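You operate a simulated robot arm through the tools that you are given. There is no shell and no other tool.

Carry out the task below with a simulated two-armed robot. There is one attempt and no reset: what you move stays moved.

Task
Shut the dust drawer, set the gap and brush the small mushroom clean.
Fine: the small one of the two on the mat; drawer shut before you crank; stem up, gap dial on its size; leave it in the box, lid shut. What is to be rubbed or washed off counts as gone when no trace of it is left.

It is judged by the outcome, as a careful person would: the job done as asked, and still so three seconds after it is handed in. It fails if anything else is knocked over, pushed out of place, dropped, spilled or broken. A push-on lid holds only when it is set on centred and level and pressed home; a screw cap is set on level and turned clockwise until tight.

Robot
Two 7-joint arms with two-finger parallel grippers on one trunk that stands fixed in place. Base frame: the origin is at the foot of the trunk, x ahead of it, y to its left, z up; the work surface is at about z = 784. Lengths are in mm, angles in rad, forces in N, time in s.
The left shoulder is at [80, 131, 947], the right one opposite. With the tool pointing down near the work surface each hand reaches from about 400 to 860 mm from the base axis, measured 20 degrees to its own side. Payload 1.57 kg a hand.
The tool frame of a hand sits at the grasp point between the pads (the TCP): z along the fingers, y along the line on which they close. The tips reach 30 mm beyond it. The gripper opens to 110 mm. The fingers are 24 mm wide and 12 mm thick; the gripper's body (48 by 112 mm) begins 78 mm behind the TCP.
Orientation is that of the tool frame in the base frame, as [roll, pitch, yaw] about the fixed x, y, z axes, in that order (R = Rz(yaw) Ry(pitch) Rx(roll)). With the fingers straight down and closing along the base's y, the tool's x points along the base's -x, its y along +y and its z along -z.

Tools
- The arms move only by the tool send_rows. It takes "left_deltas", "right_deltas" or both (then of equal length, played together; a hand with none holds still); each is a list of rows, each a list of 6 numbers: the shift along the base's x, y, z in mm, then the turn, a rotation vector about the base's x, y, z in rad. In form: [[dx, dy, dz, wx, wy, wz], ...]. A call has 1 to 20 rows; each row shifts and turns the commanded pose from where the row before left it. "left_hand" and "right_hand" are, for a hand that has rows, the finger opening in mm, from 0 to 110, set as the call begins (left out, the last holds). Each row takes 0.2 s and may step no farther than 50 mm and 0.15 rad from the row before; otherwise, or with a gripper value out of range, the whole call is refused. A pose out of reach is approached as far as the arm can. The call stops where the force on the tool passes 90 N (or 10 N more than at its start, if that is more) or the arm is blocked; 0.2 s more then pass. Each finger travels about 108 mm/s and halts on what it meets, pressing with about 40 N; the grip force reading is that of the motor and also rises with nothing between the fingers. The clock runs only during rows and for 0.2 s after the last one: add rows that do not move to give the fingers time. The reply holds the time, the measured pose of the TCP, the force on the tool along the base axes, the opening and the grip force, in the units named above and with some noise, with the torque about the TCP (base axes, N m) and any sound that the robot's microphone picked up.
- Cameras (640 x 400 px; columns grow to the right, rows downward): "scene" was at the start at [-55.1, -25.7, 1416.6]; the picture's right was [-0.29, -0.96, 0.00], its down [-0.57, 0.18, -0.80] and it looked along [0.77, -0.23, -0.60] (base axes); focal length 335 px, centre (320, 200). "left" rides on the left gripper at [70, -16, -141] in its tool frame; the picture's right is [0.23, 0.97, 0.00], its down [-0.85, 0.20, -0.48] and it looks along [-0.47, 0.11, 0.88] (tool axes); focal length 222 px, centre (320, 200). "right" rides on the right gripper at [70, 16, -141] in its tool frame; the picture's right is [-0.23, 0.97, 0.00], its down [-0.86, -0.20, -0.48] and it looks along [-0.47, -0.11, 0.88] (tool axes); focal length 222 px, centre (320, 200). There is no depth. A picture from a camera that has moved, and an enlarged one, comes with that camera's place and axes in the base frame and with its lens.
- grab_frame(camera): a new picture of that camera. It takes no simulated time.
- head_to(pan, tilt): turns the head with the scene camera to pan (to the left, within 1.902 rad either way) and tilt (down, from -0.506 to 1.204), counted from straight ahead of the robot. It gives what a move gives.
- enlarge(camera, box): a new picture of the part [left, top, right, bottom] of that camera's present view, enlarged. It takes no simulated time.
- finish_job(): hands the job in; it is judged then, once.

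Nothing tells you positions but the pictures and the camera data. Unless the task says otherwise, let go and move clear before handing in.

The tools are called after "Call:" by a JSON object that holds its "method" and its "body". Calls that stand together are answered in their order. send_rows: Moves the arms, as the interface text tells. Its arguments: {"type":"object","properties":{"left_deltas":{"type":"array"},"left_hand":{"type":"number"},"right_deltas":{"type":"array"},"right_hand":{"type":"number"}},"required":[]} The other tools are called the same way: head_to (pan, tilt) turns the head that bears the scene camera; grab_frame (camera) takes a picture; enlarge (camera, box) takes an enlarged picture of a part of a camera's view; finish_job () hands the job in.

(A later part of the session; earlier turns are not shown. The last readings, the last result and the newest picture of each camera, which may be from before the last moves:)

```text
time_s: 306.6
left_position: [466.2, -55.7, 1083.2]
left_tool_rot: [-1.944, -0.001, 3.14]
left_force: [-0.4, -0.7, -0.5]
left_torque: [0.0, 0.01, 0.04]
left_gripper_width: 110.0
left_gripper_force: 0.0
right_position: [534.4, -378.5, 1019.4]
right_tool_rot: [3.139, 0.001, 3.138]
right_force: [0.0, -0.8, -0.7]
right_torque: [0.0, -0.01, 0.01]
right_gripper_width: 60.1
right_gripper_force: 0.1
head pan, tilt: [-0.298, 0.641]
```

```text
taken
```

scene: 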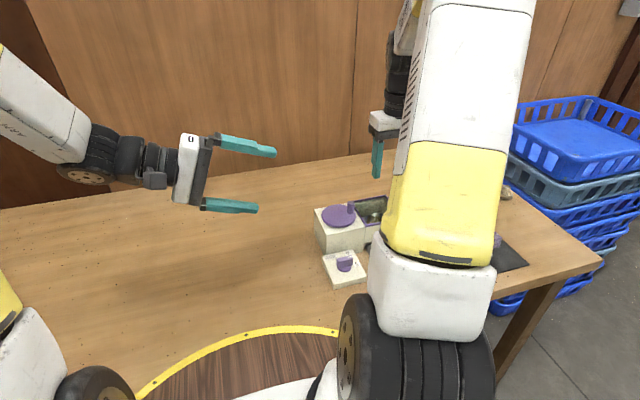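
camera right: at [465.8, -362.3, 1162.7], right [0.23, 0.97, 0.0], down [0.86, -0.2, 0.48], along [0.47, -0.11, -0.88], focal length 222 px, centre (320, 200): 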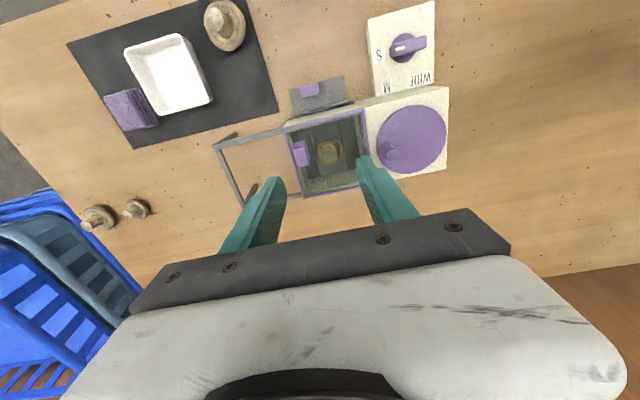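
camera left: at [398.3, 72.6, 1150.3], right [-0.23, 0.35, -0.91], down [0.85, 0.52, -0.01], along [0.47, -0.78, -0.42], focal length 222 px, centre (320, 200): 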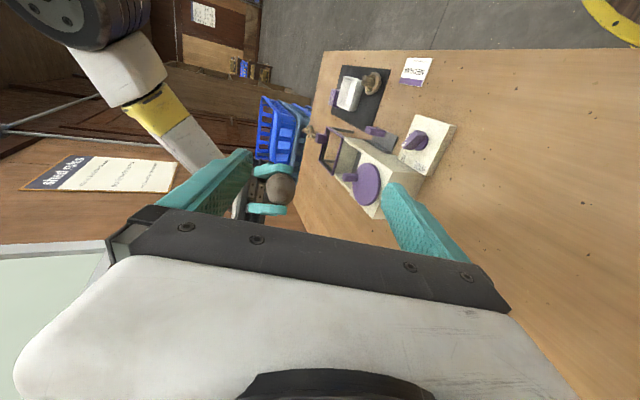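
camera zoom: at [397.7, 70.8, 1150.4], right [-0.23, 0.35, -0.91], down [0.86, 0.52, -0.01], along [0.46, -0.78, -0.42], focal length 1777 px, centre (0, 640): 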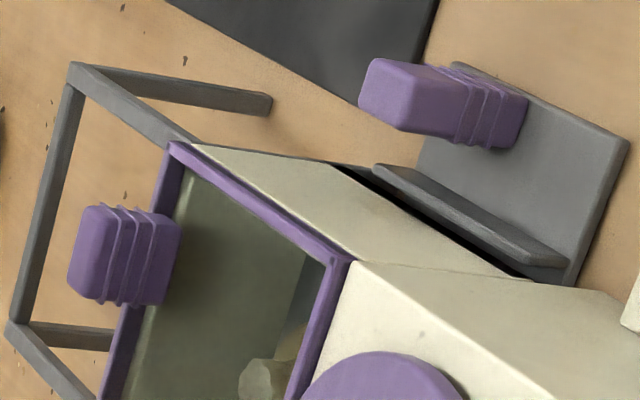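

Call:
{"method": "enlarge", "body": {"camera": "right", "box": [308, 130, 352, 172]}}

Call:
{"method": "enlarge", "body": {"camera": "right", "box": [270, 60, 450, 200]}}

```text
9.52 times, centred on (330, 151) of right
camera zoom: at [465.8, -362.3, 1162.7], right [0.23, 0.97, 0.0], down [0.86, -0.2, 0.48], along [0.47, -0.11, -0.88], focal length 2116 px, centre (225, 667)
```

zoom: 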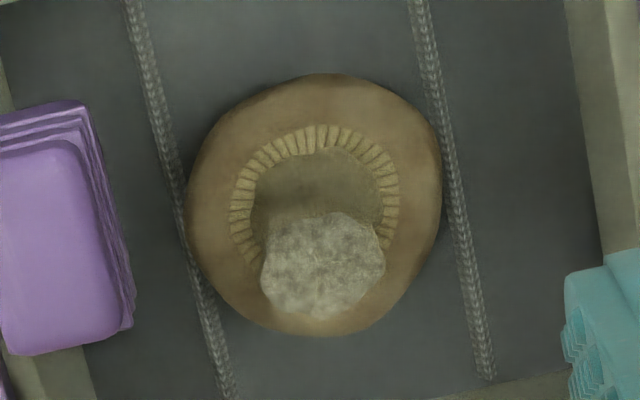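

```text
2.86 times, centred on (360, 130) of right
camera zoom: at [465.8, -362.3, 1162.7], right [0.23, 0.97, 0.0], down [0.86, -0.2, 0.48], along [0.47, -0.11, -0.88], focal length 635 px, centre (206, 400)
```

zoom: 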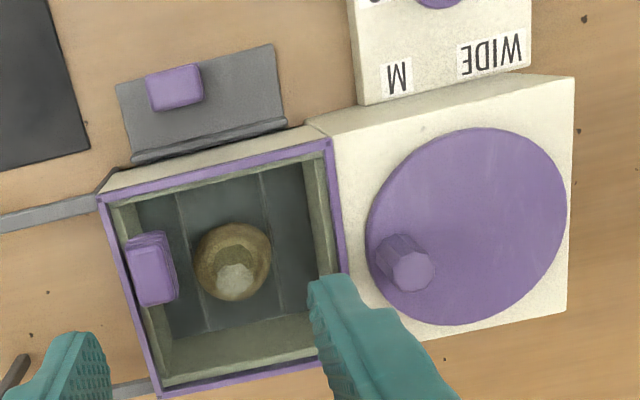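

This side is now uniformly clean with a crisp, unbroken gill ring. To be strict about "no trace", I'll repeat the dome inspection once more.

Call:
{"method": "send_rows", "body": {"right_deltas": [[7, 13, -30, 0, 0, 0], [0, 0, -30, 0, 0, 0], [0, 0, -30, 0, 0, 0], [0, 0, -20, 0, 0, 0], [0, 0, 0, 0, 0, 0], [0, -10, 0, 0, 0, 0], [0, -10, 0, 0, 0, 0], [0, -10, 0, 0, 0, 0], [0, -10, 0, 0, 0, 0], [0, -10, 0, 0, 0, 0], [0, -10, 0, 0, 0, 0], [0, -10, 0, 0, 0, 0], [0, -10, 0, 0, 0, 0], [0, -10, 0, 0, 0, 0], [0, -10, 0, 0, 0, 0], [0, -10, 0, 0, 0, 0], [0, -8, 0, 0, 0, 0], [0, 0, 0, 0, 0, 0]], "right_hand": 0}}

Call:
{"method": "send_rows", "body": {"right_deltas": [[0, 8, 0, 0, 0, 0], [0, 0, 35, 0, 0, 0], [0, 20, 35, 0, 0, 0.13], [5, 28, 0, 0, 0, 0.13], [5, 28, 0, 0, 0, 0.13], [5, 28, 0, 0, 0, 0.13], [4, 0, 0, 0, 0, 0.13], [0, 0, 0, 0, 0, 0.135], [0, 0, 0, 0, 0, 0]]}}

Call:
{"method": "send_rows", "body": {"right_deltas": [[0, 0, 0, 0, 0, 0], [0, 0, 0, 0, 0, 0]], "right_hand": 58}}

Call:
{"method": "enlarge", "body": {"camera": "right", "box": [240, 100, 400, 220]}}

Call:
{"method": "enlarge", "body": {"camera": "right", "box": [280, 110, 360, 170]}}

```text
time_s: 310.4
left_position: [466.1, -55.8, 1083.4]
left_tool_rot: [-1.943, -0.002, 3.14]
left_force: [0.0, 0.4, 1.1]
left_torque: [-0.01, 0.06, 0.01]
left_gripper_width: 110.0
left_gripper_force: 0.0
right_position: [543.8, -482.2, 910.6]
right_tool_rot: [-3.141, 0.0, 3.14]
right_force: [0.3, 0.0, -0.4]
right_torque: [-0.02, 0.01, -0.01]
right_gripper_width: 0.1
right_gripper_force: 21.1
head pan, tilt: [-0.298, 0.641]
```

```text
time_s: 312.4
left_position: [465.7, -55.4, 1082.2]
left_tool_rot: [-1.943, -0.001, 3.141]
left_force: [0.7, -0.7, 0.7]
left_torque: [0.02, 0.03, -0.01]
left_gripper_width: 110.1
left_gripper_force: 0.0
right_position: [562.3, -369.1, 980.8]
right_tool_rot: [3.141, -0.001, -2.356]
right_force: [-0.8, 0.0, -0.4]
right_torque: [-0.01, 0.01, -0.02]
right_gripper_width: 0.0
right_gripper_force: 21.1
head pan, tilt: [-0.298, 0.641]
```

```text
time_s: 313.0
left_position: [466.7, -54.8, 1082.3]
left_tool_rot: [-1.945, -0.002, 3.138]
left_force: [0.3, 0.6, 0.6]
left_torque: [-0.01, 0.0, 0.0]
left_gripper_width: 109.7
left_gripper_force: 0.1
right_position: [561.9, -370.3, 980.3]
right_tool_rot: [3.138, -0.001, -2.358]
right_force: [-0.2, 0.0, 0.0]
right_torque: [-0.02, 0.01, 0.0]
right_gripper_width: 57.9
right_gripper_force: 0.1
head pan, tilt: [-0.298, 0.641]
```

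```text
3.33 times, centred on (320, 160) of right
camera zoom: at [502.5, -408.1, 1122.8], right [-0.53, 0.85, 0.0], down [0.75, 0.46, 0.48], along [0.41, 0.25, -0.88], focal length 740 px, centre (320, 333)
```

zoom: 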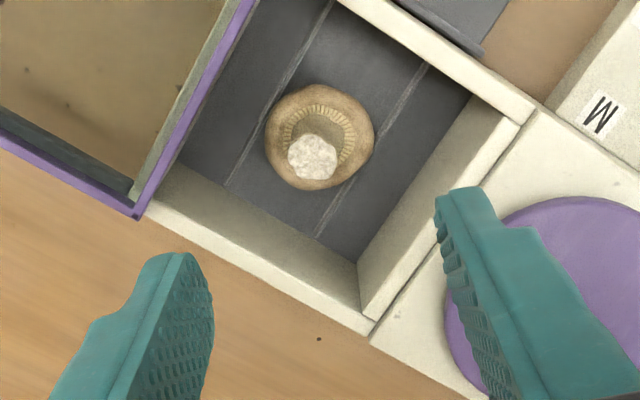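

```text
6.67 times, centred on (320, 140) of right
camera zoom: at [502.5, -408.1, 1122.8], right [-0.53, 0.85, 0.0], down [0.75, 0.46, 0.48], along [0.41, 0.25, -0.88], focal length 1481 px, centre (320, 600)
```

zoom: 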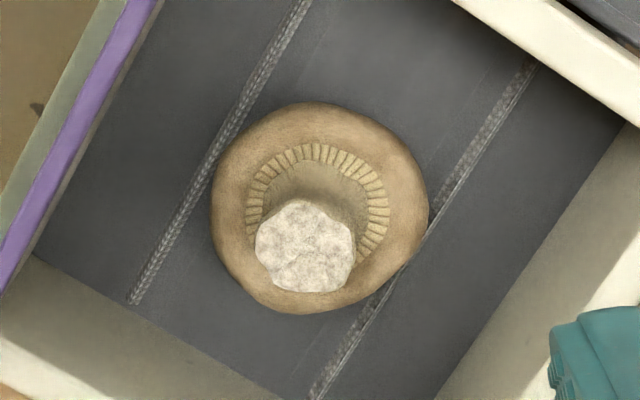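

Dramatically cleaner: white stem, warm cream cap, crisp gills. Now the dome.

Call:
{"method": "send_rows", "body": {"right_deltas": [[1, 0, -35, 0, 0, 0], [0, 0, -40, 0, 0, 0], [0, 0, -35, 0, 0, 0], [0, 0, -15, 0, 0, 0], [0, 0, -8, 0, 0, 0], [0, 0, 0, 0, 0, 0]]}}

Call:
{"method": "send_rows", "body": {"right_deltas": [[0, 0, 0, 0, 0, 0], [0, 0, 0, 0, 0, 0], [0, 0, 0, 0, 0, 0], [0, 0, 0, 0, 0, 0]], "right_hand": 38}}

Call:
{"method": "send_rows", "body": {"right_deltas": [[0, 0, 10, 0, 0, 0], [0, 0, 20, 0, 0, 0], [0, 0, 30, 0, 0, 0], [0, 0, 40, 0, 0, 0], [0, 0, 40, 0, 0, 0], [0, 0, 20, 0, 0, 0], [0, 0, 0, 0, 0, 0]]}}

Call:
{"method": "enlarge", "body": {"camera": "right", "box": [220, 80, 420, 230]}}

```text
time_s: 314.4
left_position: [465.1, -54.7, 1083.0]
left_tool_rot: [-1.943, -0.003, 3.14]
left_force: [0.1, 0.1, 0.3]
left_torque: [-0.02, 0.01, 0.0]
left_gripper_width: 109.8
left_gripper_force: 0.0
right_position: [563.5, -369.7, 846.8]
right_tool_rot: [3.14, -0.002, -2.357]
right_force: [0.2, 0.8, -0.2]
right_torque: [0.0, -0.03, 0.08]
right_gripper_width: 58.0
right_gripper_force: 0.0
head pan, tilt: [-0.298, 0.641]
```

```text
time_s: 315.4
left_position: [465.5, -56.5, 1082.5]
left_tool_rot: [-1.942, -0.001, 3.139]
left_force: [0.2, -0.7, 0.5]
left_torque: [0.0, -0.01, 0.0]
left_gripper_width: 110.3
left_gripper_force: 0.0
right_position: [562.4, -369.5, 848.0]
right_tool_rot: [3.139, -0.001, -2.358]
right_force: [0.9, -0.8, -0.9]
right_torque: [0.0, 0.02, 0.0]
right_gripper_width: 41.5
right_gripper_force: 11.9
head pan, tilt: [-0.298, 0.641]
```

```text
time_s: 317.0
left_position: [464.6, -54.7, 1082.3]
left_tool_rot: [-1.943, -0.004, 3.14]
left_force: [0.5, -0.1, -0.4]
left_torque: [-0.02, 0.03, -0.01]
left_gripper_width: 109.9
left_gripper_force: 0.0
right_position: [561.6, -368.2, 1009.1]
right_tool_rot: [3.14, 0.001, -2.357]
right_force: [0.6, -0.9, -0.4]
right_torque: [0.0, 0.02, 0.02]
right_gripper_width: 41.3
right_gripper_force: 12.4
head pan, tilt: [-0.298, 0.641]
```

```text
2.67 times, centred on (320, 155) of right
camera zoom: at [502.6, -407.2, 1150.6], right [-0.53, 0.85, 0.0], down [0.75, 0.46, 0.48], along [0.41, 0.25, -0.88], focal length 592 px, centre (320, 320)
```

zoom: 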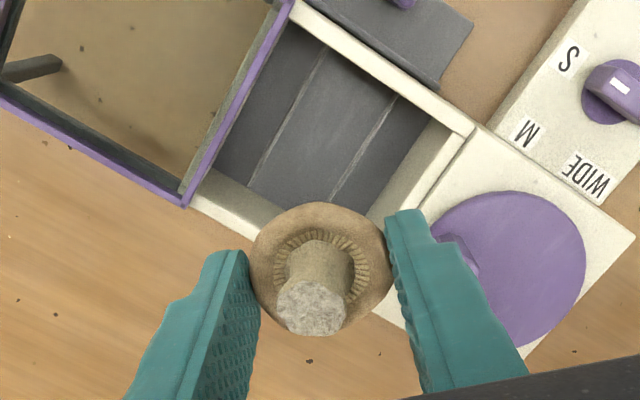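

Call:
{"method": "send_rows", "body": {"right_deltas": [[0, 15, 5, 0, 0, -0.14], [0, 15, 5, 0, 0, -0.14], [0, 15, 5, 0, 0, -0.14], [0, 15, 5, 0, 0, -0.14], [0, 10, 0, 0, 0, -0.14], [0, 10, 0, 0, 0, -0.14], [0, 0, 0, 0, 0, -0.14], [0, 0, 0, 0, 0, -0.14], [0, 0, 0, 0, 0, -0.14], [0, 0, 0, 0, 0, -0.14], [0, 0, 0, 0, 0, -0.14], [0, 0, 0, 0, 0, -0.14], [0, 0, 0, 0, 0, 0]]}}

Call:
{"method": "send_rows", "body": {"right_deltas": [[0, 10, 5, 0.11, 0.065, 0], [0, 10, 5, 0.11, 0.065, 0], [0, 10, 5, 0.11, 0.065, 0], [0, 10, 5, 0.11, 0.065, 0], [0, 10, 5, 0.11, 0.065, 0], [0, 10, 5, 0.11, 0.065, 0], [0, 0, 0, 0.11, 0.065, 0], [-5, 8, 5, 0.11, 0.065, 0], [-5, 8, 5, 0.11, 0.065, 0], [-5, 8, 5, 0.11, 0.065, 0], [-5, 8, 5, 0.11, 0.065, 0], [0, 0, 0, 0, 0, 0]]}}

Call:
{"method": "enlarge", "body": {"camera": "left", "box": [262, 168, 298, 210]}}

Call:
{"method": "enlarge", "body": {"camera": "left", "box": [270, 178, 290, 198]}}

```text
time_s: 319.8
left_position: [464.8, -54.9, 1083.4]
left_tool_rot: [-1.942, -0.002, 3.14]
left_force: [-1.1, 0.3, 0.1]
left_torque: [0.01, -0.02, -0.01]
left_gripper_width: 110.0
left_gripper_force: 0.1
right_position: [564.1, -290.6, 1026.0]
right_tool_rot: [-3.14, -0.001, 2.243]
right_force: [0.1, -0.8, -0.2]
right_torque: [0.01, 0.04, -0.02]
right_gripper_width: 41.3
right_gripper_force: 12.1
head pan, tilt: [-0.298, 0.641]
```

```text
time_s: 322.4
left_position: [466.7, -55.4, 1082.6]
left_tool_rot: [-1.941, -0.002, 3.14]
left_force: [-0.6, -0.5, -0.9]
left_torque: [-0.01, 0.02, 0.0]
left_gripper_width: 110.1
left_gripper_force: 0.1
right_position: [542.6, -198.9, 1077.8]
right_tool_rot: [2.44, -1.353, 2.817]
right_force: [0.9, -0.1, 0.1]
right_torque: [-0.03, -0.01, 0.04]
right_gripper_width: 41.4
right_gripper_force: 11.9
head pan, tilt: [-0.298, 0.641]
```

```text
9.52 times, centred on (280, 189) of left
camera zoom: at [397.7, 70.8, 1150.4], right [-0.23, 0.35, -0.91], down [0.86, 0.52, -0.01], along [0.46, -0.78, -0.42], focal length 2116 px, centre (701, 305)
```

zoom: 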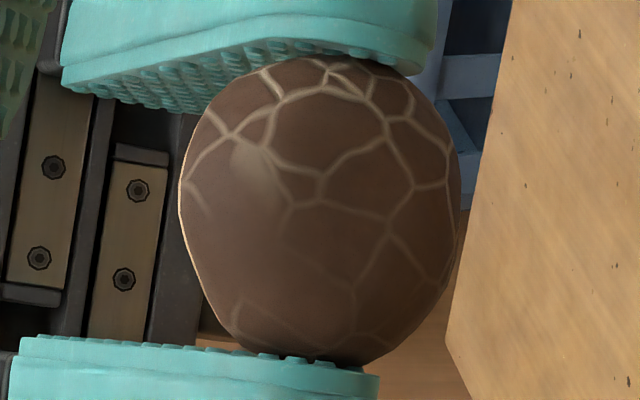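

```text
16.00 times, centred on (280, 188) of left
camera zoom: at [397.7, 70.8, 1150.4], right [-0.23, 0.35, -0.91], down [0.86, 0.52, -0.01], along [0.46, -0.78, -0.42], focal length 3554 px, centre (960, 392)
```

zoom: 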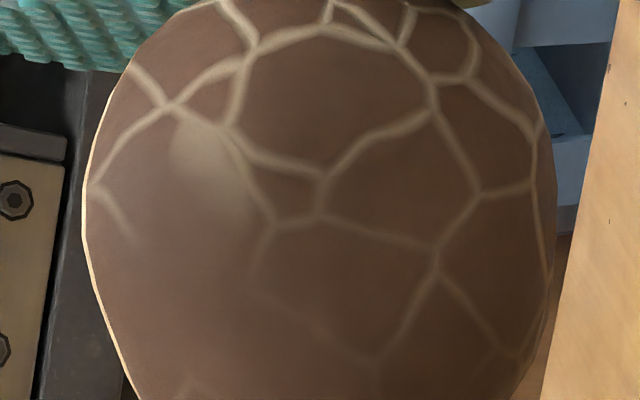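

Good that I checked: the dome is now dark brown with pale cracks almost everywhere, but a soft pale smudge and some haze at one side remain. More brushing is needed; put it back.

Call:
{"method": "send_rows", "body": {"right_deltas": [[5, -8, -5, -0.11, -0.065, 0], [5, -8, -5, -0.11, -0.065, 0], [5, -8, -5, -0.11, -0.065, 0], [5, -8, -5, -0.11, -0.065, 0], [0, -10, -5, -0.11, -0.065, 0], [0, -10, -5, -0.11, -0.065, 0], [0, -10, -5, -0.11, -0.065, 0], [0, -10, -5, -0.11, -0.065, 0], [0, -10, -5, -0.11, -0.065, 0], [0, -10, -5, -0.11, -0.065, 0], [0, 0, 0, -0.11, -0.065, 0], [0, 0, 0, 0, 0, 0]]}}

Call:
{"method": "send_rows", "body": {"right_deltas": [[0, 0, 0, 0, 0, 0.14], [0, 0, 0, 0, 0, 0.14], [0, 0, 0, 0, 0, 0.14], [0, 0, 0, 0, 0, 0.14], [0, 0, 0, 0, 0, 0.14], [0, 0, 0, 0, 0, 0.14], [0, -10, 0, 0, 0, 0.14], [0, -10, 0, 0, 0, 0.14], [0, -15, -5, 0, 0, 0.14], [0, -15, -5, 0, 0, 0.14], [0, -15, -5, 0, 0, 0.14], [0, -15, -5, 0, 0, 0.14], [0, 0, 0, 0, 0, 0]]}}

Call:
{"method": "send_rows", "body": {"right_deltas": [[0.5, -1, -40, 0, 0, 0], [0, 0, -40, 0, 0, 0], [0, 0, -40, 0, 0, 0], [0, 0, -25, 0, 0, 0], [0, 0, -8, 0, 0, 0], [0, 0, -3, 0, 0, 0], [0, 0, -2, 0, 0, 0], [0, 0, -1, 0, 0, 0], [0, 0, 0, 0, 0, 0]]}}

```text
time_s: 325.0
left_position: [466.1, -56.8, 1084.0]
left_tool_rot: [-1.942, -0.001, 3.14]
left_force: [-0.6, -0.2, 0.0]
left_torque: [-0.03, 0.01, 0.04]
left_gripper_width: 109.9
left_gripper_force: 0.0
right_position: [564.5, -289.5, 1028.2]
right_tool_rot: [3.139, 0.001, 2.243]
right_force: [-0.2, 0.2, -0.1]
right_torque: [-0.02, -0.01, -0.01]
right_gripper_width: 41.7
right_gripper_force: 12.0
head pan, tilt: [-0.298, 0.641]
```

```text
time_s: 327.8
left_position: [465.4, -55.0, 1082.0]
left_tool_rot: [-1.941, -0.001, 3.139]
left_force: [0.8, 0.4, -0.6]
left_torque: [0.02, -0.01, -0.01]
left_gripper_width: 110.0
left_gripper_force: 0.0
right_position: [564.4, -371.0, 1009.1]
right_tool_rot: [3.139, -0.002, -2.356]
right_force: [-0.5, -0.2, -0.5]
right_torque: [0.05, -0.02, 0.0]
right_gripper_width: 41.2
right_gripper_force: 12.2
head pan, tilt: [-0.298, 0.641]
```

```text
time_s: 329.8
left_position: [466.9, -56.5, 1082.6]
left_tool_rot: [-1.941, -0.001, 3.138]
left_force: [-0.1, 0.6, -0.7]
left_torque: [0.01, -0.01, 0.02]
left_gripper_width: 110.1
left_gripper_force: 0.0
right_position: [563.3, -370.6, 848.9]
right_tool_rot: [3.139, 0.0, -2.357]
right_force: [0.5, -0.2, -0.5]
right_torque: [-0.02, 0.01, 0.01]
right_gripper_width: 41.3
right_gripper_force: 11.4
head pan, tilt: [-0.298, 0.641]
```

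Call:
{"method": "send_rows", "body": {"right_deltas": [[0, 0, -1.5, 0, 0, 0], [0, 0, -1.5, 0, 0, 0], [0, 0, 0, 0, 0, 0]]}}

Call:
{"method": "send_rows", "body": {"right_deltas": [[0, 0, 0, 0, 0, 0], [0, 0, 0, 0, 0, 0], [0, 0, 0, 0, 0, 0]], "right_hand": 56}}

Call:
{"method": "send_rows", "body": {"right_deltas": [[0, 0, 15, 0, 0, 0], [0, 0, 35, 0, 0, 0], [0, 0, 40, 0, 0, 0], [0, 0, 40, 0, 0, 0], [0, 0, 0, 0, 0, 0]]}}

Call:
{"method": "enlarge", "body": {"camera": "right", "box": [240, 100, 400, 220]}}

```text
time_s: 330.6
left_position: [466.1, -54.8, 1083.2]
left_tool_rot: [-1.942, 0.0, 3.139]
left_force: [0.3, 0.3, -0.7]
left_torque: [0.02, 0.03, 0.0]
left_gripper_width: 110.1
left_gripper_force: 0.1
right_position: [563.1, -371.2, 845.5]
right_tool_rot: [3.141, 0.0, -2.358]
right_force: [-3.0, 3.1, 11.8]
right_torque: [0.12, 0.07, -0.02]
right_gripper_width: 41.5
right_gripper_force: 11.9
head pan, tilt: [-0.298, 0.641]
```

```text
time_s: 331.4
left_position: [466.9, -55.7, 1082.1]
left_tool_rot: [-1.943, -0.002, 3.141]
left_force: [-0.2, 0.1, 0.1]
left_torque: [-0.01, -0.01, 0.0]
left_gripper_width: 109.8
left_gripper_force: 0.1
right_position: [563.9, -371.9, 846.1]
right_tool_rot: [3.139, 0.001, -2.358]
right_force: [0.0, 0.5, -0.1]
right_torque: [-0.01, -0.01, 0.0]
right_gripper_width: 55.9
right_gripper_force: 0.2
head pan, tilt: [-0.298, 0.641]
```

```text
time_s: 332.6
left_position: [465.4, -55.3, 1082.8]
left_tool_rot: [-1.942, -0.001, 3.141]
left_force: [0.3, -0.3, -1.1]
left_torque: [0.0, -0.04, -0.01]
left_gripper_width: 110.0
left_gripper_force: 0.0
right_position: [562.0, -369.4, 975.8]
right_tool_rot: [3.139, -0.001, -2.359]
right_force: [-1.0, 0.3, -0.6]
right_torque: [0.02, 0.0, 0.01]
right_gripper_width: 56.1
right_gripper_force: 0.0
head pan, tilt: [-0.298, 0.641]
```

```text
3.33 times, centred on (320, 160) of right
camera zoom: at [503.7, -407.4, 1119.0], right [-0.53, 0.85, 0.0], down [0.75, 0.46, 0.48], along [0.41, 0.25, -0.88], focal length 740 px, centre (320, 333)
```

zoom: 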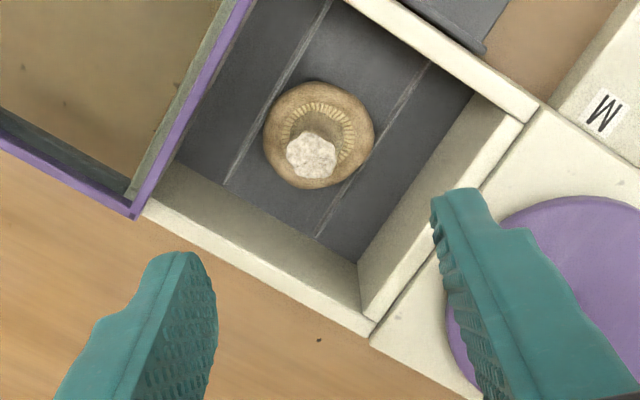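

Seated, stem up. Close the lid again and go back to the crank peg.

Call:
{"method": "send_rows", "body": {"right_deltas": [[-4, -30, 0, 0, 0, -0.13], [-4, -30, 0, 0, 0, -0.13], [-4, -30, 0, 0, 0, -0.13], [-4, -30, 0, 0, 0, -0.13], [-4, -30, 0, 0, 0, -0.13], [-1, -23, 0, 0, 0, -0.135], [0, 0, 0, 0, 0, 0], [0, 0, -25, 0, 0, 0], [0, 0, -25, 0, 0, 0], [0, 0, -16, 0, 0, 0], [0, 0, 0, 0, 0, 0]], "right_hand": 0}}

Call:
{"method": "send_rows", "body": {"right_deltas": [[0, 10, 0, 0, 0, 0], [0, 10, 0, 0, 0, 0], [0, 10, 0, 0, 0, 0], [0, 10, 0, 0, 0, 0], [0, 10, 0, 0, 0, 0], [0, 10, 0, 0, 0, 0], [0, 10, 0, 0, 0, 0], [0, 10, 0, 0, 0, 0], [0, 10, 0, 0, 0, 0], [0, 10, 0, 0, 0, 0], [0, 6, 0, 0, 0, 0], [0, 4, 0, 0, 0, 0], [0, 4, 0, 0, 0, 0], [0, 4, 0, 0, 0, 0], [0, 4, 0, 0, 0, 0], [0, 4, 0, 0, 0, 0], [0, 3, 0, 0, 0, 0], [0, 3, 0, 0, 0, 0], [0, 0, 0, 0, 0, 0]]}}

Call:
{"method": "send_rows", "body": {"right_deltas": [[0, -14, 0, 0, 0, 0], [0, -3, 10, 0, 0, 0], [0, 0, 40, 0, 0, 0], [0, 20, 40, 0, 0, 0], [5, 40, 0, 0, 0, 0], [5, 40, 0, 0, 0, 0], [9, 32, 0, 0, 0, 0], [0, 0, 0, 0, 0, 0]]}}

Call:
{"method": "send_rows", "body": {"right_deltas": [[0, 0, 0, 0, 0, 0], [0, 0, 0, 0, 0, 0], [0, 0, 0, 0, 0, 0]], "right_hand": 50}}

Call:
{"method": "enlarge", "body": {"camera": "right", "box": [220, 80, 420, 230]}}

```text
time_s: 335.0
left_position: [466.1, -55.4, 1084.3]
left_tool_rot: [-1.943, -0.001, 3.141]
left_force: [0.5, 0.7, 0.1]
left_torque: [0.0, -0.03, 0.0]
left_gripper_width: 109.7
left_gripper_force: 0.1
right_position: [543.6, -544.3, 908.3]
right_tool_rot: [-3.141, 0.0, 3.14]
right_force: [0.2, -0.4, 0.0]
right_torque: [0.03, 0.0, 0.0]
right_gripper_width: 0.0
right_gripper_force: 21.4
head pan, tilt: [-0.298, 0.641]
```

```text
time_s: 339.0
left_position: [465.8, -57.3, 1084.1]
left_tool_rot: [-1.944, -0.001, 3.139]
left_force: [-0.6, 0.5, -0.4]
left_torque: [0.01, -0.02, 0.0]
left_gripper_width: 109.8
left_gripper_force: 0.0
right_position: [541.8, -419.9, 910.1]
right_tool_rot: [-3.135, 0.003, 3.134]
right_force: [10.1, -56.3, -2.7]
right_torque: [-0.96, -0.18, 0.1]
right_gripper_width: 0.2
right_gripper_force: 21.5
head pan, tilt: [-0.298, 0.641]
```

```text
time_s: 340.8
left_position: [465.3, -55.0, 1082.0]
left_tool_rot: [-1.944, -0.002, 3.141]
left_force: [-0.8, 0.3, 0.2]
left_torque: [0.01, -0.02, 0.01]
left_gripper_width: 110.1
left_gripper_force: 0.1
right_position: [562.1, -297.5, 999.4]
right_tool_rot: [3.14, 0.001, 3.141]
right_force: [-0.2, -0.5, 0.1]
right_torque: [0.02, 0.01, -0.01]
right_gripper_width: 0.2
right_gripper_force: 21.0
head pan, tilt: [-0.298, 0.641]
```

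```text
time_s: 341.6
left_position: [465.9, -55.8, 1081.7]
left_tool_rot: [-1.943, -0.002, 3.14]
left_force: [0.8, 0.5, 0.3]
left_torque: [0.01, -0.03, 0.02]
left_gripper_width: 110.0
left_gripper_force: 0.1
right_position: [563.3, -297.0, 1000.1]
right_tool_rot: [-3.14, 0.0, 3.14]
right_force: [-0.6, -0.2, -0.5]
right_torque: [-0.02, 0.05, -0.03]
right_gripper_width: 50.2
right_gripper_force: 0.0
head pan, tilt: [-0.298, 0.641]
```

```text
2.67 times, centred on (320, 155) of right
camera zoom: at [494.0, -281.4, 1142.0], right [0.23, 0.97, 0.0], down [0.85, -0.2, 0.48], along [0.47, -0.11, -0.88], focal length 592 px, centre (320, 320)
```

zoom: 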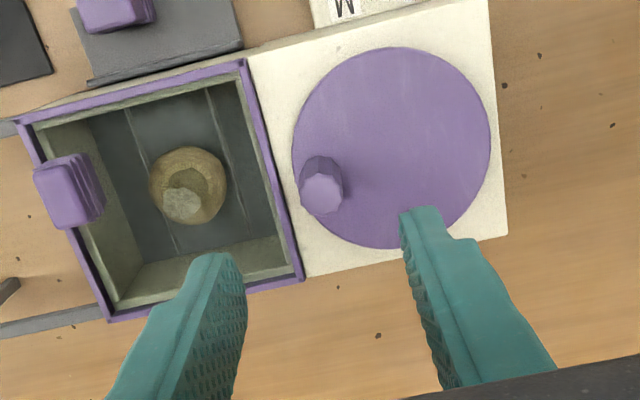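

Call:
{"method": "send_rows", "body": {"right_deltas": [[-1, 0, -30, 0, 0, 0], [0, 0, -30, 0, 0, 0], [0, 0, -30, 0, 0, 0], [0, 0, 0, 0, 0, 0]]}}

Call:
{"method": "send_rows", "body": {"right_deltas": [[0, 0, 0, 0, 0, 0], [0, 0, 0, 0, 0, 0], [0, 0, 0, 0, 0, 0]], "right_hand": 8}}

Call:
{"method": "send_rows", "body": {"right_deltas": [[10.2, 1.62, 0, 0, 0, 0], [9.2, 4.68, 0, 0, 0, 0], [7.3, 7.3, 0, 0, 0, 0], [4.68, 9.2, 0, 0, 0, 0], [1.62, 10.2, 0, 0, 0, 0], [-1.62, 10.2, 0, 0, 0, 0], [-4.68, 9.2, 0, 0, 0, 0], [-7.3, 7.3, 0, 0, 0, 0], [-9.2, 4.68, 0, 0, 0, 0], [-10.2, 1.62, 0, 0, 0, 0], [-10.2, -1.62, 0, 0, 0, 0], [-9.2, -4.68, 0, 0, 0, 0], [-7.3, -7.3, 0, 0, 0, 0], [-4.68, -9.2, 0, 0, 0, 0], [-1.62, -10.2, 0, 0, 0, 0], [1.62, -10.2, 0, 0, 0, 0], [4.68, -9.2, 0, 0, 0, 0], [7.3, -7.3, 0, 0, 0, 0], [9.2, -4.68, 0, 0, 0, 0], [10.2, -1.62, 0, 0, 0, 0]]}}

Call:
{"method": "send_rows", "body": {"right_deltas": [[10.2, 1.62, 0, 0, 0, 0], [9.2, 4.68, 0, 0, 0, 0], [7.3, 7.3, 0, 0, 0, 0], [4.68, 9.2, 0, 0, 0, 0], [1.62, 10.2, 0, 0, 0, 0], [-1.62, 10.2, 0, 0, 0, 0], [-4.68, 9.2, 0, 0, 0, 0], [-7.3, 7.3, 0, 0, 0, 0], [-9.2, 4.68, 0, 0, 0, 0], [-10.2, 1.62, 0, 0, 0, 0], [-10.2, -1.62, 0, 0, 0, 0], [-9.2, -4.68, 0, 0, 0, 0], [-7.3, -7.3, 0, 0, 0, 0], [-4.68, -9.2, 0, 0, 0, 0], [-1.62, -10.2, 0, 0, 0, 0], [1.62, -10.2, 0, 0, 0, 0], [4.68, -9.2, 0, 0, 0, 0], [7.3, -7.3, 0, 0, 0, 0], [9.2, -4.68, 0, 0, 0, 0], [10.2, -1.62, 0, 0, 0, 0]]}}

Call:
{"method": "send_rows", "body": {"right_deltas": [[10.2, 1.62, 0, 0, 0, 0], [9.2, 4.68, 0, 0, 0, 0], [7.3, 7.3, 0, 0, 0, 0], [4.68, 9.2, 0, 0, 0, 0], [1.62, 10.2, 0, 0, 0, 0], [-1.62, 10.2, 0, 0, 0, 0], [-4.68, 9.2, 0, 0, 0, 0], [-7.3, 7.3, 0, 0, 0, 0], [-9.2, 4.68, 0, 0, 0, 0], [-10.2, 1.62, 0, 0, 0, 0], [-10.2, -1.62, 0, 0, 0, 0], [-9.2, -4.68, 0, 0, 0, 0], [-7.3, -7.3, 0, 0, 0, 0], [-4.68, -9.2, 0, 0, 0, 0], [-1.62, -10.2, 0, 0, 0, 0], [1.62, -10.2, 0, 0, 0, 0], [4.68, -9.2, 0, 0, 0, 0], [7.3, -7.3, 0, 0, 0, 0], [9.2, -4.68, 0, 0, 0, 0], [10.2, -1.62, 0, 0, 0, 0]]}}

Call:
{"method": "enlarge", "body": {"camera": "right", "box": [160, 60, 400, 230]}}

```text
time_s: 342.6
left_position: [467.1, -55.7, 1082.4]
left_tool_rot: [-1.942, 0.0, 3.14]
left_force: [-0.3, -0.3, -1.3]
left_torque: [0.01, -0.02, 0.01]
left_gripper_width: 110.2
left_gripper_force: 0.0
right_position: [560.8, -296.5, 908.7]
right_tool_rot: [3.141, -0.001, 3.14]
right_force: [0.5, 0.6, 0.1]
right_torque: [0.0, -0.01, -0.02]
right_gripper_width: 50.2
right_gripper_force: 0.1
head pan, tilt: [-0.298, 0.641]
```

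```text
time_s: 343.4
left_position: [466.1, -56.1, 1083.6]
left_tool_rot: [-1.941, -0.002, 3.138]
left_force: [0.1, -0.8, 1.2]
left_torque: [0.0, 0.01, -0.05]
left_gripper_width: 110.1
left_gripper_force: 0.1
right_position: [561.7, -296.9, 909.9]
right_tool_rot: [3.141, 0.0, 3.14]
right_force: [-0.5, -4.6, -3.4]
right_torque: [-0.18, -0.29, 0.02]
right_gripper_width: 17.1
right_gripper_force: 31.8
head pan, tilt: [-0.298, 0.641]
```

```text
time_s: 347.6
left_position: [465.6, -55.7, 1082.9]
left_tool_rot: [-1.942, -0.002, 3.141]
left_force: [-0.1, -0.2, 0.3]
left_torque: [0.03, 0.01, 0.0]
left_gripper_width: 110.0
left_gripper_force: 0.0
right_position: [560.6, -296.3, 909.6]
right_tool_rot: [3.14, -0.001, 3.141]
right_force: [-0.8, 12.5, -11.2]
right_torque: [-0.18, 0.69, -0.02]
right_gripper_width: 17.4
right_gripper_force: 32.5
head pan, tilt: [-0.298, 0.641]
```

```text
time_s: 351.8
left_position: [466.0, -55.2, 1083.3]
left_tool_rot: [-1.943, -0.002, 3.138]
left_force: [0.4, 0.3, 0.6]
left_torque: [-0.02, -0.02, 0.0]
left_gripper_width: 110.0
left_gripper_force: 0.0
right_position: [561.2, -296.7, 910.3]
right_tool_rot: [3.14, -0.001, -3.141]
right_force: [1.0, 3.2, 7.0]
right_torque: [-0.23, -1.0, 0.0]
right_gripper_width: 17.1
right_gripper_force: 32.1
head pan, tilt: [-0.298, 0.641]
```

```text
time_s: 356.0
left_position: [465.7, -55.9, 1082.7]
left_tool_rot: [-1.943, -0.001, 3.14]
left_force: [-0.2, 0.0, -0.7]
left_torque: [-0.04, -0.03, 0.0]
left_gripper_width: 110.2
left_gripper_force: 0.0
right_position: [559.1, -296.1, 909.0]
right_tool_rot: [3.14, -0.002, 3.14]
right_force: [-1.0, 11.2, 10.6]
right_torque: [-0.11, 0.42, 0.02]
right_gripper_width: 17.2
right_gripper_force: 32.2
head pan, tilt: [-0.298, 0.641]
```

```text
2.35 times, centred on (280, 145) of right
camera zoom: at [491.6, -280.9, 1052.0], right [0.23, 0.97, 0.0], down [0.86, -0.2, 0.48], along [0.46, -0.11, -0.88], focal length 523 px, centre (414, 329)
```

zoom: 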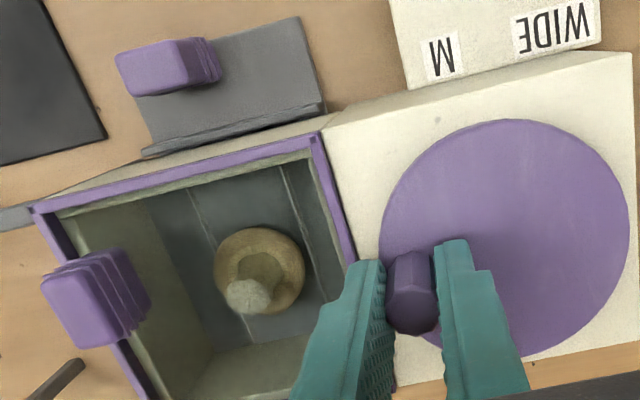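

Six more turns.

Call:
{"method": "send_rows", "body": {"right_deltas": [[11.2, 1.62, 0, 0, 0, 0], [9.2, 4.68, 0, 0, 0, 0], [7.3, 7.3, 0, 0, 0, 0], [4.68, 9.2, 0, 0, 0, 0], [1.62, 10.2, 0, 0, 0, 0], [-1.62, 10.2, 0, 0, 0, 0], [-4.68, 9.2, 0, 0, 0, 0], [-7.3, 7.3, 0, 0, 0, 0], [-9.2, 4.68, 0, 0, 0, 0], [-10.2, 1.62, 0, 0, 0, 0], [-10.2, -1.62, 0, 0, 0, 0], [-9.2, -4.68, 0, 0, 0, 0], [-7.3, -7.3, 0, 0, 0, 0], [-4.68, -9.2, 0, 0, 0, 0], [-1.62, -10.2, 0, 0, 0, 0], [1.62, -10.2, 0, 0, 0, 0], [4.68, -9.2, 0, 0, 0, 0], [7.3, -7.3, 0, 0, 0, 0], [9.2, -4.68, 0, 0, 0, 0], [10.2, -1.62, 0, 0, 0, 0]]}}

Call:
{"method": "send_rows", "body": {"right_deltas": [[10.2, 1.62, 0, 0, 0, 0], [9.2, 4.68, 0, 0, 0, 0], [7.3, 7.3, 0, 0, 0, 0], [4.68, 9.2, 0, 0, 0, 0], [1.62, 10.2, 0, 0, 0, 0], [-1.62, 10.2, 0, 0, 0, 0], [-4.68, 9.2, 0, 0, 0, 0], [-7.3, 7.3, 0, 0, 0, 0], [-9.2, 4.68, 0, 0, 0, 0], [-10.2, 1.62, 0, 0, 0, 0], [-10.2, -1.62, 0, 0, 0, 0], [-9.2, -4.68, 0, 0, 0, 0], [-7.3, -7.3, 0, 0, 0, 0], [-4.68, -9.2, 0, 0, 0, 0], [-1.62, -10.2, 0, 0, 0, 0], [1.62, -10.2, 0, 0, 0, 0], [4.68, -9.2, 0, 0, 0, 0], [7.3, -7.3, 0, 0, 0, 0], [9.2, -4.68, 0, 0, 0, 0], [10.2, -1.62, 0, 0, 0, 0]]}}

Call:
{"method": "send_rows", "body": {"right_deltas": [[10.2, 1.62, 0, 0, 0, 0], [9.2, 4.68, 0, 0, 0, 0], [7.3, 7.3, 0, 0, 0, 0], [4.68, 9.2, 0, 0, 0, 0], [1.62, 10.2, 0, 0, 0, 0], [-1.62, 10.2, 0, 0, 0, 0], [-4.68, 9.2, 0, 0, 0, 0], [-7.3, 7.3, 0, 0, 0, 0], [-9.2, 4.68, 0, 0, 0, 0], [-10.2, 1.62, 0, 0, 0, 0], [-10.2, -1.62, 0, 0, 0, 0], [-9.2, -4.68, 0, 0, 0, 0], [-7.3, -7.3, 0, 0, 0, 0], [-4.68, -9.2, 0, 0, 0, 0], [-1.62, -10.2, 0, 0, 0, 0], [1.62, -10.2, 0, 0, 0, 0], [4.68, -9.2, 0, 0, 0, 0], [7.3, -7.3, 0, 0, 0, 0], [9.2, -4.68, 0, 0, 0, 0], [10.2, -1.62, 0, 0, 0, 0]]}}

Call:
{"method": "send_rows", "body": {"right_deltas": [[10.2, 1.62, 0, 0, 0, 0], [9.2, 4.68, 0, 0, 0, 0], [7.3, 7.3, 0, 0, 0, 0], [4.68, 9.2, 0, 0, 0, 0], [1.62, 10.2, 0, 0, 0, 0], [-1.62, 10.2, 0, 0, 0, 0], [-4.68, 9.2, 0, 0, 0, 0], [-7.3, 7.3, 0, 0, 0, 0], [-9.2, 4.68, 0, 0, 0, 0], [-10.2, 1.62, 0, 0, 0, 0], [-10.2, -1.62, 0, 0, 0, 0], [-9.2, -4.68, 0, 0, 0, 0], [-7.3, -7.3, 0, 0, 0, 0], [-4.68, -9.2, 0, 0, 0, 0], [-1.62, -10.2, 0, 0, 0, 0], [1.62, -10.2, 0, 0, 0, 0], [4.68, -9.2, 0, 0, 0, 0], [7.3, -7.3, 0, 0, 0, 0], [9.2, -4.68, 0, 0, 0, 0], [10.2, -1.62, 0, 0, 0, 0]]}}

Call:
{"method": "send_rows", "body": {"right_deltas": [[10.2, 1.62, 0, 0, 0, 0], [9.2, 4.68, 0, 0, 0, 0], [7.3, 7.3, 0, 0, 0, 0], [4.68, 9.2, 0, 0, 0, 0], [1.62, 10.2, 0, 0, 0, 0], [-1.62, 10.2, 0, 0, 0, 0], [-4.68, 9.2, 0, 0, 0, 0], [-7.3, 7.3, 0, 0, 0, 0], [-9.2, 4.68, 0, 0, 0, 0], [-10.2, 1.62, 0, 0, 0, 0], [-10.2, -1.62, 0, 0, 0, 0], [-9.2, -4.68, 0, 0, 0, 0], [-7.3, -7.3, 0, 0, 0, 0], [-4.68, -9.2, 0, 0, 0, 0], [-1.62, -10.2, 0, 0, 0, 0], [1.62, -10.2, 0, 0, 0, 0], [4.68, -9.2, 0, 0, 0, 0], [7.3, -7.3, 0, 0, 0, 0], [9.2, -4.68, 0, 0, 0, 0], [10.2, -1.62, 0, 0, 0, 0]]}}

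Call:
{"method": "enlarge", "body": {"camera": "right", "box": [160, 60, 400, 230]}}

```text
time_s: 360.2
left_position: [464.8, -56.0, 1083.3]
left_tool_rot: [-1.942, -0.001, 3.141]
left_force: [-1.0, 0.6, -0.3]
left_torque: [-0.01, -0.02, -0.03]
left_gripper_width: 110.1
left_gripper_force: 0.1
right_position: [563.4, -296.2, 909.4]
right_tool_rot: [3.139, 0.003, 3.141]
right_force: [-0.1, 3.3, -4.3]
right_torque: [-0.29, 0.19, 0.03]
right_gripper_width: 17.3
right_gripper_force: 32.3
head pan, tilt: [-0.298, 0.641]
```

```text
time_s: 364.4
left_position: [465.2, -54.5, 1083.1]
left_tool_rot: [-1.943, 0.0, 3.141]
left_force: [-0.2, -0.4, 0.2]
left_torque: [-0.03, 0.01, 0.04]
left_gripper_width: 109.9
left_gripper_force: 0.1
right_position: [563.4, -296.5, 910.7]
right_tool_rot: [3.14, 0.001, -3.141]
right_force: [0.1, 1.0, 15.6]
right_torque: [-0.2, 0.39, 0.0]
right_gripper_width: 17.3
right_gripper_force: 32.3
head pan, tilt: [-0.298, 0.641]
```

```text
time_s: 368.6
left_position: [465.5, -55.3, 1082.2]
left_tool_rot: [-1.942, -0.001, 3.14]
left_force: [0.1, 0.6, 0.4]
left_torque: [-0.05, 0.0, -0.01]
left_gripper_width: 110.1
left_gripper_force: 0.1
right_position: [563.0, -296.4, 909.2]
right_tool_rot: [3.141, 0.0, -3.14]
right_force: [0.3, 0.8, 3.5]
right_torque: [-0.25, 0.42, 0.0]
right_gripper_width: 17.0
right_gripper_force: 32.4
head pan, tilt: [-0.298, 0.641]
```

```text
time_s: 372.8
left_position: [466.2, -55.1, 1082.5]
left_tool_rot: [-1.943, -0.001, 3.141]
left_force: [-0.6, 0.1, -0.1]
left_torque: [-0.03, -0.01, 0.03]
left_gripper_width: 110.0
left_gripper_force: 0.2
right_position: [562.3, -296.6, 909.4]
right_tool_rot: [3.139, 0.0, 3.141]
right_force: [-0.1, 1.7, -4.5]
right_torque: [-0.2, 0.02, -0.02]
right_gripper_width: 17.3
right_gripper_force: 32.1
head pan, tilt: [-0.298, 0.641]
```

```text
time_s: 377.0
left_position: [465.2, -54.4, 1082.5]
left_tool_rot: [-1.944, -0.003, 3.14]
left_force: [-0.3, 0.3, 0.2]
left_torque: [0.04, 0.01, 0.01]
left_gripper_width: 110.1
left_gripper_force: 0.0
right_position: [560.3, -296.2, 909.2]
right_tool_rot: [3.139, -0.005, -3.141]
right_force: [0.3, 7.5, -19.1]
right_torque: [-0.25, -0.81, 0.0]
right_gripper_width: 17.0
right_gripper_force: 32.5
head pan, tilt: [-0.298, 0.641]
```

```text
2.35 times, centred on (280, 145) of right
camera zoom: at [492.7, -280.9, 1052.0], right [0.23, 0.97, 0.0], down [0.86, -0.2, 0.48], along [0.46, -0.11, -0.88], focal length 523 px, centre (414, 329)
```

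zoom: 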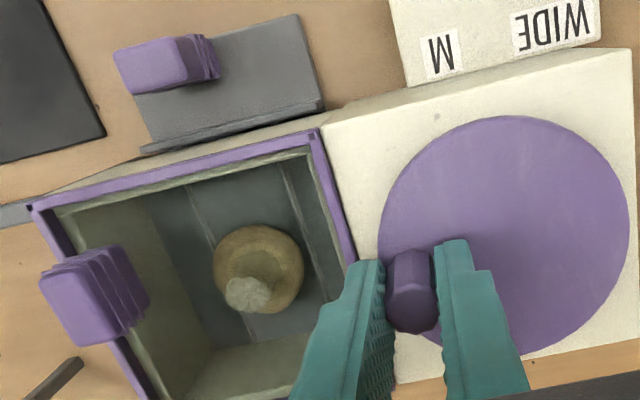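

Eight more turns done. Inspect the dome again: release, open lid, lift.

Call:
{"method": "send_rows", "body": {"right_deltas": [[0, 0, 0, 0, 0, 0], [0, 0, 0, 0, 0, 0], [0, 0, 35, 0, 0, 0], [0, 0, 45, 0, 0, 0], [-10, -30, 10, 0, 0, 0], [-10, -38, 0, 0, 0, 0], [0, 0, 0, 0, 0, 0]], "right_hand": 50}}

Call:
{"method": "send_rows", "body": {"right_deltas": [[0, 0, 0, 0, 0, 0], [0, 0, -30, 0, 0, 0], [0, 0, -30, 0, 0, 0], [0, 0, -29, 0, 0, 0], [0, 0, 0, 0, 0, 0], [0, -10, 0, 0, 0, 0], [0, -10, 0, 0, 0, 0], [0, -10, 0, 0, 0, 0], [0, -10, 0, 0, 0, 0], [0, -10, 0, 0, 0, 0], [0, -10, 0, 0, 0, 0], [0, -10, 0, 0, 0, 0], [0, -10, 0, 0, 0, 0], [0, -10, 0, 0, 0, 0], [0, -10, 0, 0, 0, 0], [0, -10, 0, 0, 0, 0], [0, -8, 0, 0, 0, 0], [0, 0, 0, 0, 0, 0]], "right_hand": 0}}

Call:
{"method": "send_rows", "body": {"right_deltas": [[0, 8, 0, 0, 0, 0], [0, 0, 35, 0, 0, 0], [0, 20, 35, 0, 0, 0.13], [5, 28, 0, 0, 0, 0.13], [5, 28, 0, 0, 0, 0.13], [5, 28, 0, 0, 0, 0.13], [4, 0, 0, 0, 0, 0.13], [0, 0, 0, 0, 0, 0.135], [0, 0, 0, 0, 0, 0]]}}

Call:
{"method": "send_rows", "body": {"right_deltas": [[0, 0, 0, 0, 0, 0], [0, 0, 0, 0, 0, 0]], "right_hand": 58}}

Call:
{"method": "enlarge", "body": {"camera": "right", "box": [240, 100, 400, 220]}}

```text
time_s: 378.6
left_position: [466.1, -55.5, 1082.3]
left_tool_rot: [-1.941, -0.001, 3.14]
left_force: [-0.6, 0.4, 0.2]
left_torque: [-0.03, 0.01, -0.02]
left_gripper_width: 110.0
left_gripper_force: 0.1
right_position: [541.4, -366.6, 1001.7]
right_tool_rot: [3.14, 0.001, 3.14]
right_force: [-0.5, 0.9, 0.3]
right_torque: [0.01, -0.01, 0.0]
right_gripper_width: 50.0
right_gripper_force: 0.1
head pan, tilt: [-0.298, 0.641]
```

```text
time_s: 382.4
left_position: [465.9, -55.0, 1084.0]
left_tool_rot: [-1.943, -0.003, 3.139]
left_force: [1.1, 0.2, -0.1]
left_torque: [-0.02, 0.0, 0.01]
left_gripper_width: 110.1
left_gripper_force: 0.1
right_position: [541.6, -484.3, 911.0]
right_tool_rot: [-3.141, 0.001, 3.138]
right_force: [0.3, 0.9, 0.3]
right_torque: [-0.01, 0.01, -0.02]
right_gripper_width: 0.1
right_gripper_force: 20.8
head pan, tilt: [-0.298, 0.641]
```

```text
time_s: 384.4
left_position: [465.0, -54.9, 1083.9]
left_tool_rot: [-1.941, -0.002, 3.14]
left_force: [-0.5, -0.5, -0.6]
left_torque: [0.03, -0.05, 0.01]
left_gripper_width: 110.1
left_gripper_force: 0.0
right_position: [561.5, -372.0, 980.5]
right_tool_rot: [3.14, -0.002, -2.356]
right_force: [-0.9, -0.8, 0.1]
right_torque: [-0.01, 0.01, -0.01]
right_gripper_width: 0.0
right_gripper_force: 21.4
head pan, tilt: [-0.298, 0.641]
```

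```text
time_s: 385.0
left_position: [466.2, -55.5, 1082.6]
left_tool_rot: [-1.943, -0.001, 3.141]
left_force: [-0.9, 0.2, 0.2]
left_torque: [0.02, 0.02, -0.01]
left_gripper_width: 110.3
left_gripper_force: 0.1
right_position: [561.6, -371.8, 979.3]
right_tool_rot: [-3.141, 0.001, -2.357]
right_force: [1.1, -0.1, -0.1]
right_torque: [-0.01, -0.02, 0.01]
right_gripper_width: 58.0
right_gripper_force: 0.1
head pan, tilt: [-0.298, 0.641]
```

```text
3.33 times, centred on (320, 160) of right
camera zoom: at [501.9, -409.7, 1122.8], right [-0.53, 0.85, 0.0], down [0.75, 0.46, 0.48], along [0.41, 0.25, -0.88], focal length 740 px, centre (320, 333)
```

zoom: 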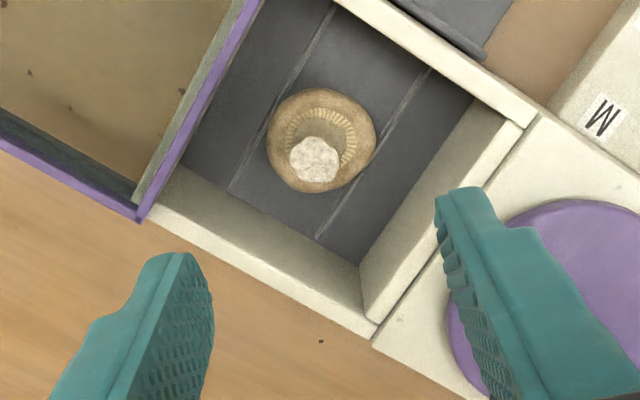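

Call:
{"method": "send_rows", "body": {"right_deltas": [[1, 1, -35, 0, 0, 0], [0, 0, -40, 0, 0, 0], [0, 0, -35, 0, 0, 0], [0, 0, -15, 0, 0, 0], [0, 0, -7, 0, 0, 0], [0, 0, 0, 0, 0, 0]]}}

Call:
{"method": "send_rows", "body": {"right_deltas": [[0, 0, 0, 0, 0, 0], [0, 0, 0, 0, 0, 0], [0, 0, 0, 0, 0, 0], [0, 0, 0, 0, 0, 0]], "right_hand": 38}}

Call:
{"method": "send_rows", "body": {"right_deltas": [[0, 0, 10, 0, 0, 0], [0, 0, 20, 0, 0, 0], [0, 0, 30, 0, 0, 0], [0, 0, 40, 0, 0, 0], [0, 0, 40, 0, 0, 0], [0, 0, 20, 0, 0, 0], [0, 0, 0, 0, 0, 0]]}}

Call:
{"method": "enlarge", "body": {"camera": "right", "box": [220, 80, 420, 230]}}

Call:
{"method": "send_rows", "body": {"right_deltas": [[0, 15, 5, 0, 0, -0.14], [0, 15, 5, 0, 0, -0.14], [0, 15, 5, 0, 0, -0.14], [0, 15, 5, 0, 0, -0.14], [0, 10, 0, 0, 0, -0.14], [0, 10, 0, 0, 0, -0.14], [0, 0, 0, 0, 0, -0.14], [0, 0, 0, 0, 0, -0.14], [0, 0, 0, 0, 0, -0.14], [0, 0, 0, 0, 0, -0.14], [0, 0, 0, 0, 0, -0.14], [0, 0, 0, 0, 0, -0.14], [0, 0, 0, 0, 0, 0]]}}

Call:
{"method": "send_rows", "body": {"right_deltas": [[0, 10, 5, 0.11, 0.065, 0], [0, 10, 5, 0.11, 0.065, 0], [0, 10, 5, 0.11, 0.065, 0], [0, 10, 5, 0.11, 0.065, 0], [0, 10, 5, 0.11, 0.065, 0], [0, 10, 5, 0.11, 0.065, 0], [0, 0, 0, 0.11, 0.065, 0], [-5, 8, 5, 0.11, 0.065, 0], [-5, 8, 5, 0.11, 0.065, 0], [-5, 8, 5, 0.11, 0.065, 0], [-5, 8, 5, 0.11, 0.065, 0], [0, 0, 0, 0, 0, 0]]}}

Call:
{"method": "enlarge", "body": {"camera": "left", "box": [262, 168, 298, 210]}}

Call:
{"method": "enlarge", "body": {"camera": "left", "box": [270, 178, 290, 198]}}

```text
time_s: 386.4
left_position: [465.6, -56.0, 1083.6]
left_tool_rot: [-1.943, 0.0, 3.14]
left_force: [0.5, -0.1, 0.1]
left_torque: [0.01, -0.01, 0.01]
left_gripper_width: 109.9
left_gripper_force: 0.1
right_position: [560.2, -371.2, 847.8]
right_tool_rot: [3.139, -0.001, -2.358]
right_force: [-0.4, 0.2, 0.8]
right_torque: [-0.03, -0.02, -0.02]
right_gripper_width: 57.9
right_gripper_force: 0.0
head pan, tilt: [-0.298, 0.641]
```

```text
time_s: 387.4
left_position: [465.8, -55.0, 1083.0]
left_tool_rot: [-1.942, -0.002, 3.139]
left_force: [0.1, -0.1, -0.1]
left_torque: [0.05, -0.01, 0.0]
left_gripper_width: 109.9
left_gripper_force: 0.0
right_position: [561.1, -370.5, 847.9]
right_tool_rot: [3.141, 0.0, -2.359]
right_force: [-0.4, 0.1, -0.7]
right_torque: [-0.04, -0.05, 0.04]
right_gripper_width: 41.6
right_gripper_force: 12.1
head pan, tilt: [-0.298, 0.641]
```

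```text
time_s: 389.0
left_position: [465.7, -54.5, 1083.5]
left_tool_rot: [-1.941, -0.001, 3.139]
left_force: [0.6, 0.2, 1.0]
left_torque: [-0.04, 0.02, 0.01]
left_gripper_width: 110.0
left_gripper_force: 0.1
right_position: [559.8, -370.8, 1007.9]
right_tool_rot: [3.141, 0.001, -2.357]
right_force: [-0.6, -0.1, 0.1]
right_torque: [-0.01, -0.01, -0.01]
right_gripper_width: 41.6
right_gripper_force: 12.7
head pan, tilt: [-0.298, 0.641]
```

```text
2.67 times, centred on (320, 155) of right
camera zoom: at [501.5, -408.8, 1150.5], right [-0.53, 0.85, 0.0], down [0.75, 0.46, 0.48], along [0.41, 0.25, -0.88], focal length 592 px, centre (320, 320)
```

zoom: 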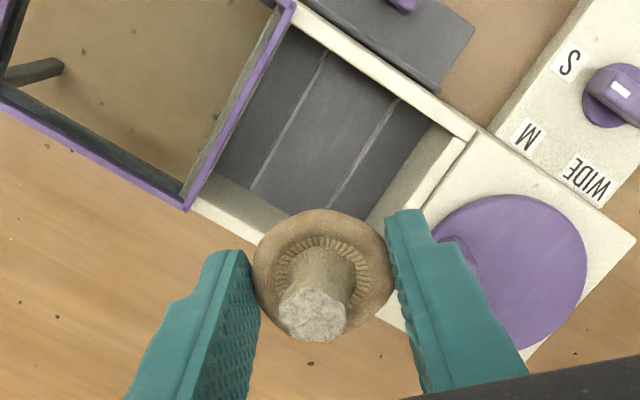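

```text
time_s: 391.8
left_position: [465.6, -56.0, 1082.8]
left_tool_rot: [-1.942, -0.002, 3.14]
left_force: [0.1, -0.3, 0.0]
left_torque: [-0.01, 0.05, -0.03]
left_gripper_width: 110.3
left_gripper_force: 0.1
right_position: [562.2, -291.4, 1028.7]
right_tool_rot: [-3.14, 0.001, 2.242]
right_force: [0.0, 0.2, -0.7]
right_torque: [-0.01, 0.0, 0.0]
right_gripper_width: 41.5
right_gripper_force: 12.0
head pan, tilt: [-0.298, 0.641]
```

```text
time_s: 394.4
left_position: [466.2, -54.8, 1082.9]
left_tool_rot: [-1.942, -0.002, 3.139]
left_force: [-0.7, 0.5, 0.3]
left_torque: [-0.01, -0.04, 0.03]
left_gripper_width: 110.0
left_gripper_force: 0.1
right_position: [542.0, -198.1, 1079.4]
right_tool_rot: [2.44, -1.355, 2.816]
right_force: [-0.9, 1.5, -0.6]
right_torque: [-0.02, 0.03, 0.03]
right_gripper_width: 41.6
right_gripper_force: 12.0
head pan, tilt: [-0.298, 0.641]
```

```text
9.52 times, centred on (280, 189) of left
camera zoom: at [397.7, 70.8, 1150.4], right [-0.23, 0.35, -0.91], down [0.86, 0.52, -0.01], along [0.46, -0.78, -0.42], focal length 2116 px, centre (701, 305)
```

zoom: 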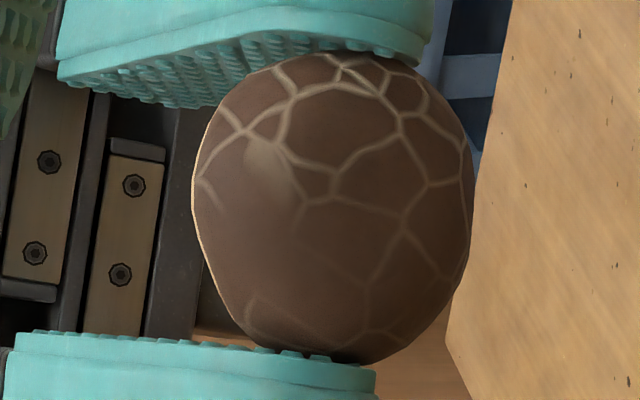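

```text
16.00 times, centred on (280, 188) of left
camera zoom: at [397.7, 70.8, 1150.4], right [-0.23, 0.35, -0.91], down [0.86, 0.52, -0.01], along [0.46, -0.78, -0.42], focal length 3554 px, centre (960, 392)
```

zoom: 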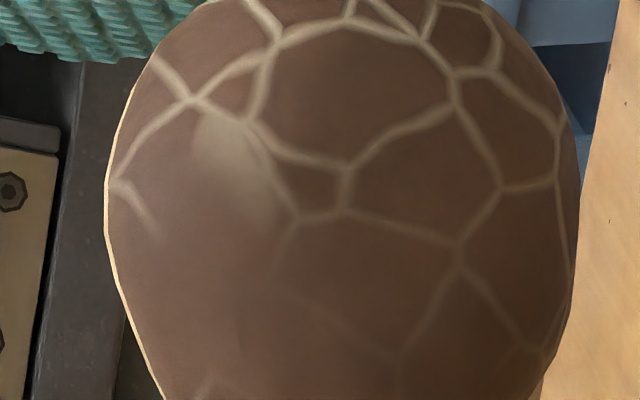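

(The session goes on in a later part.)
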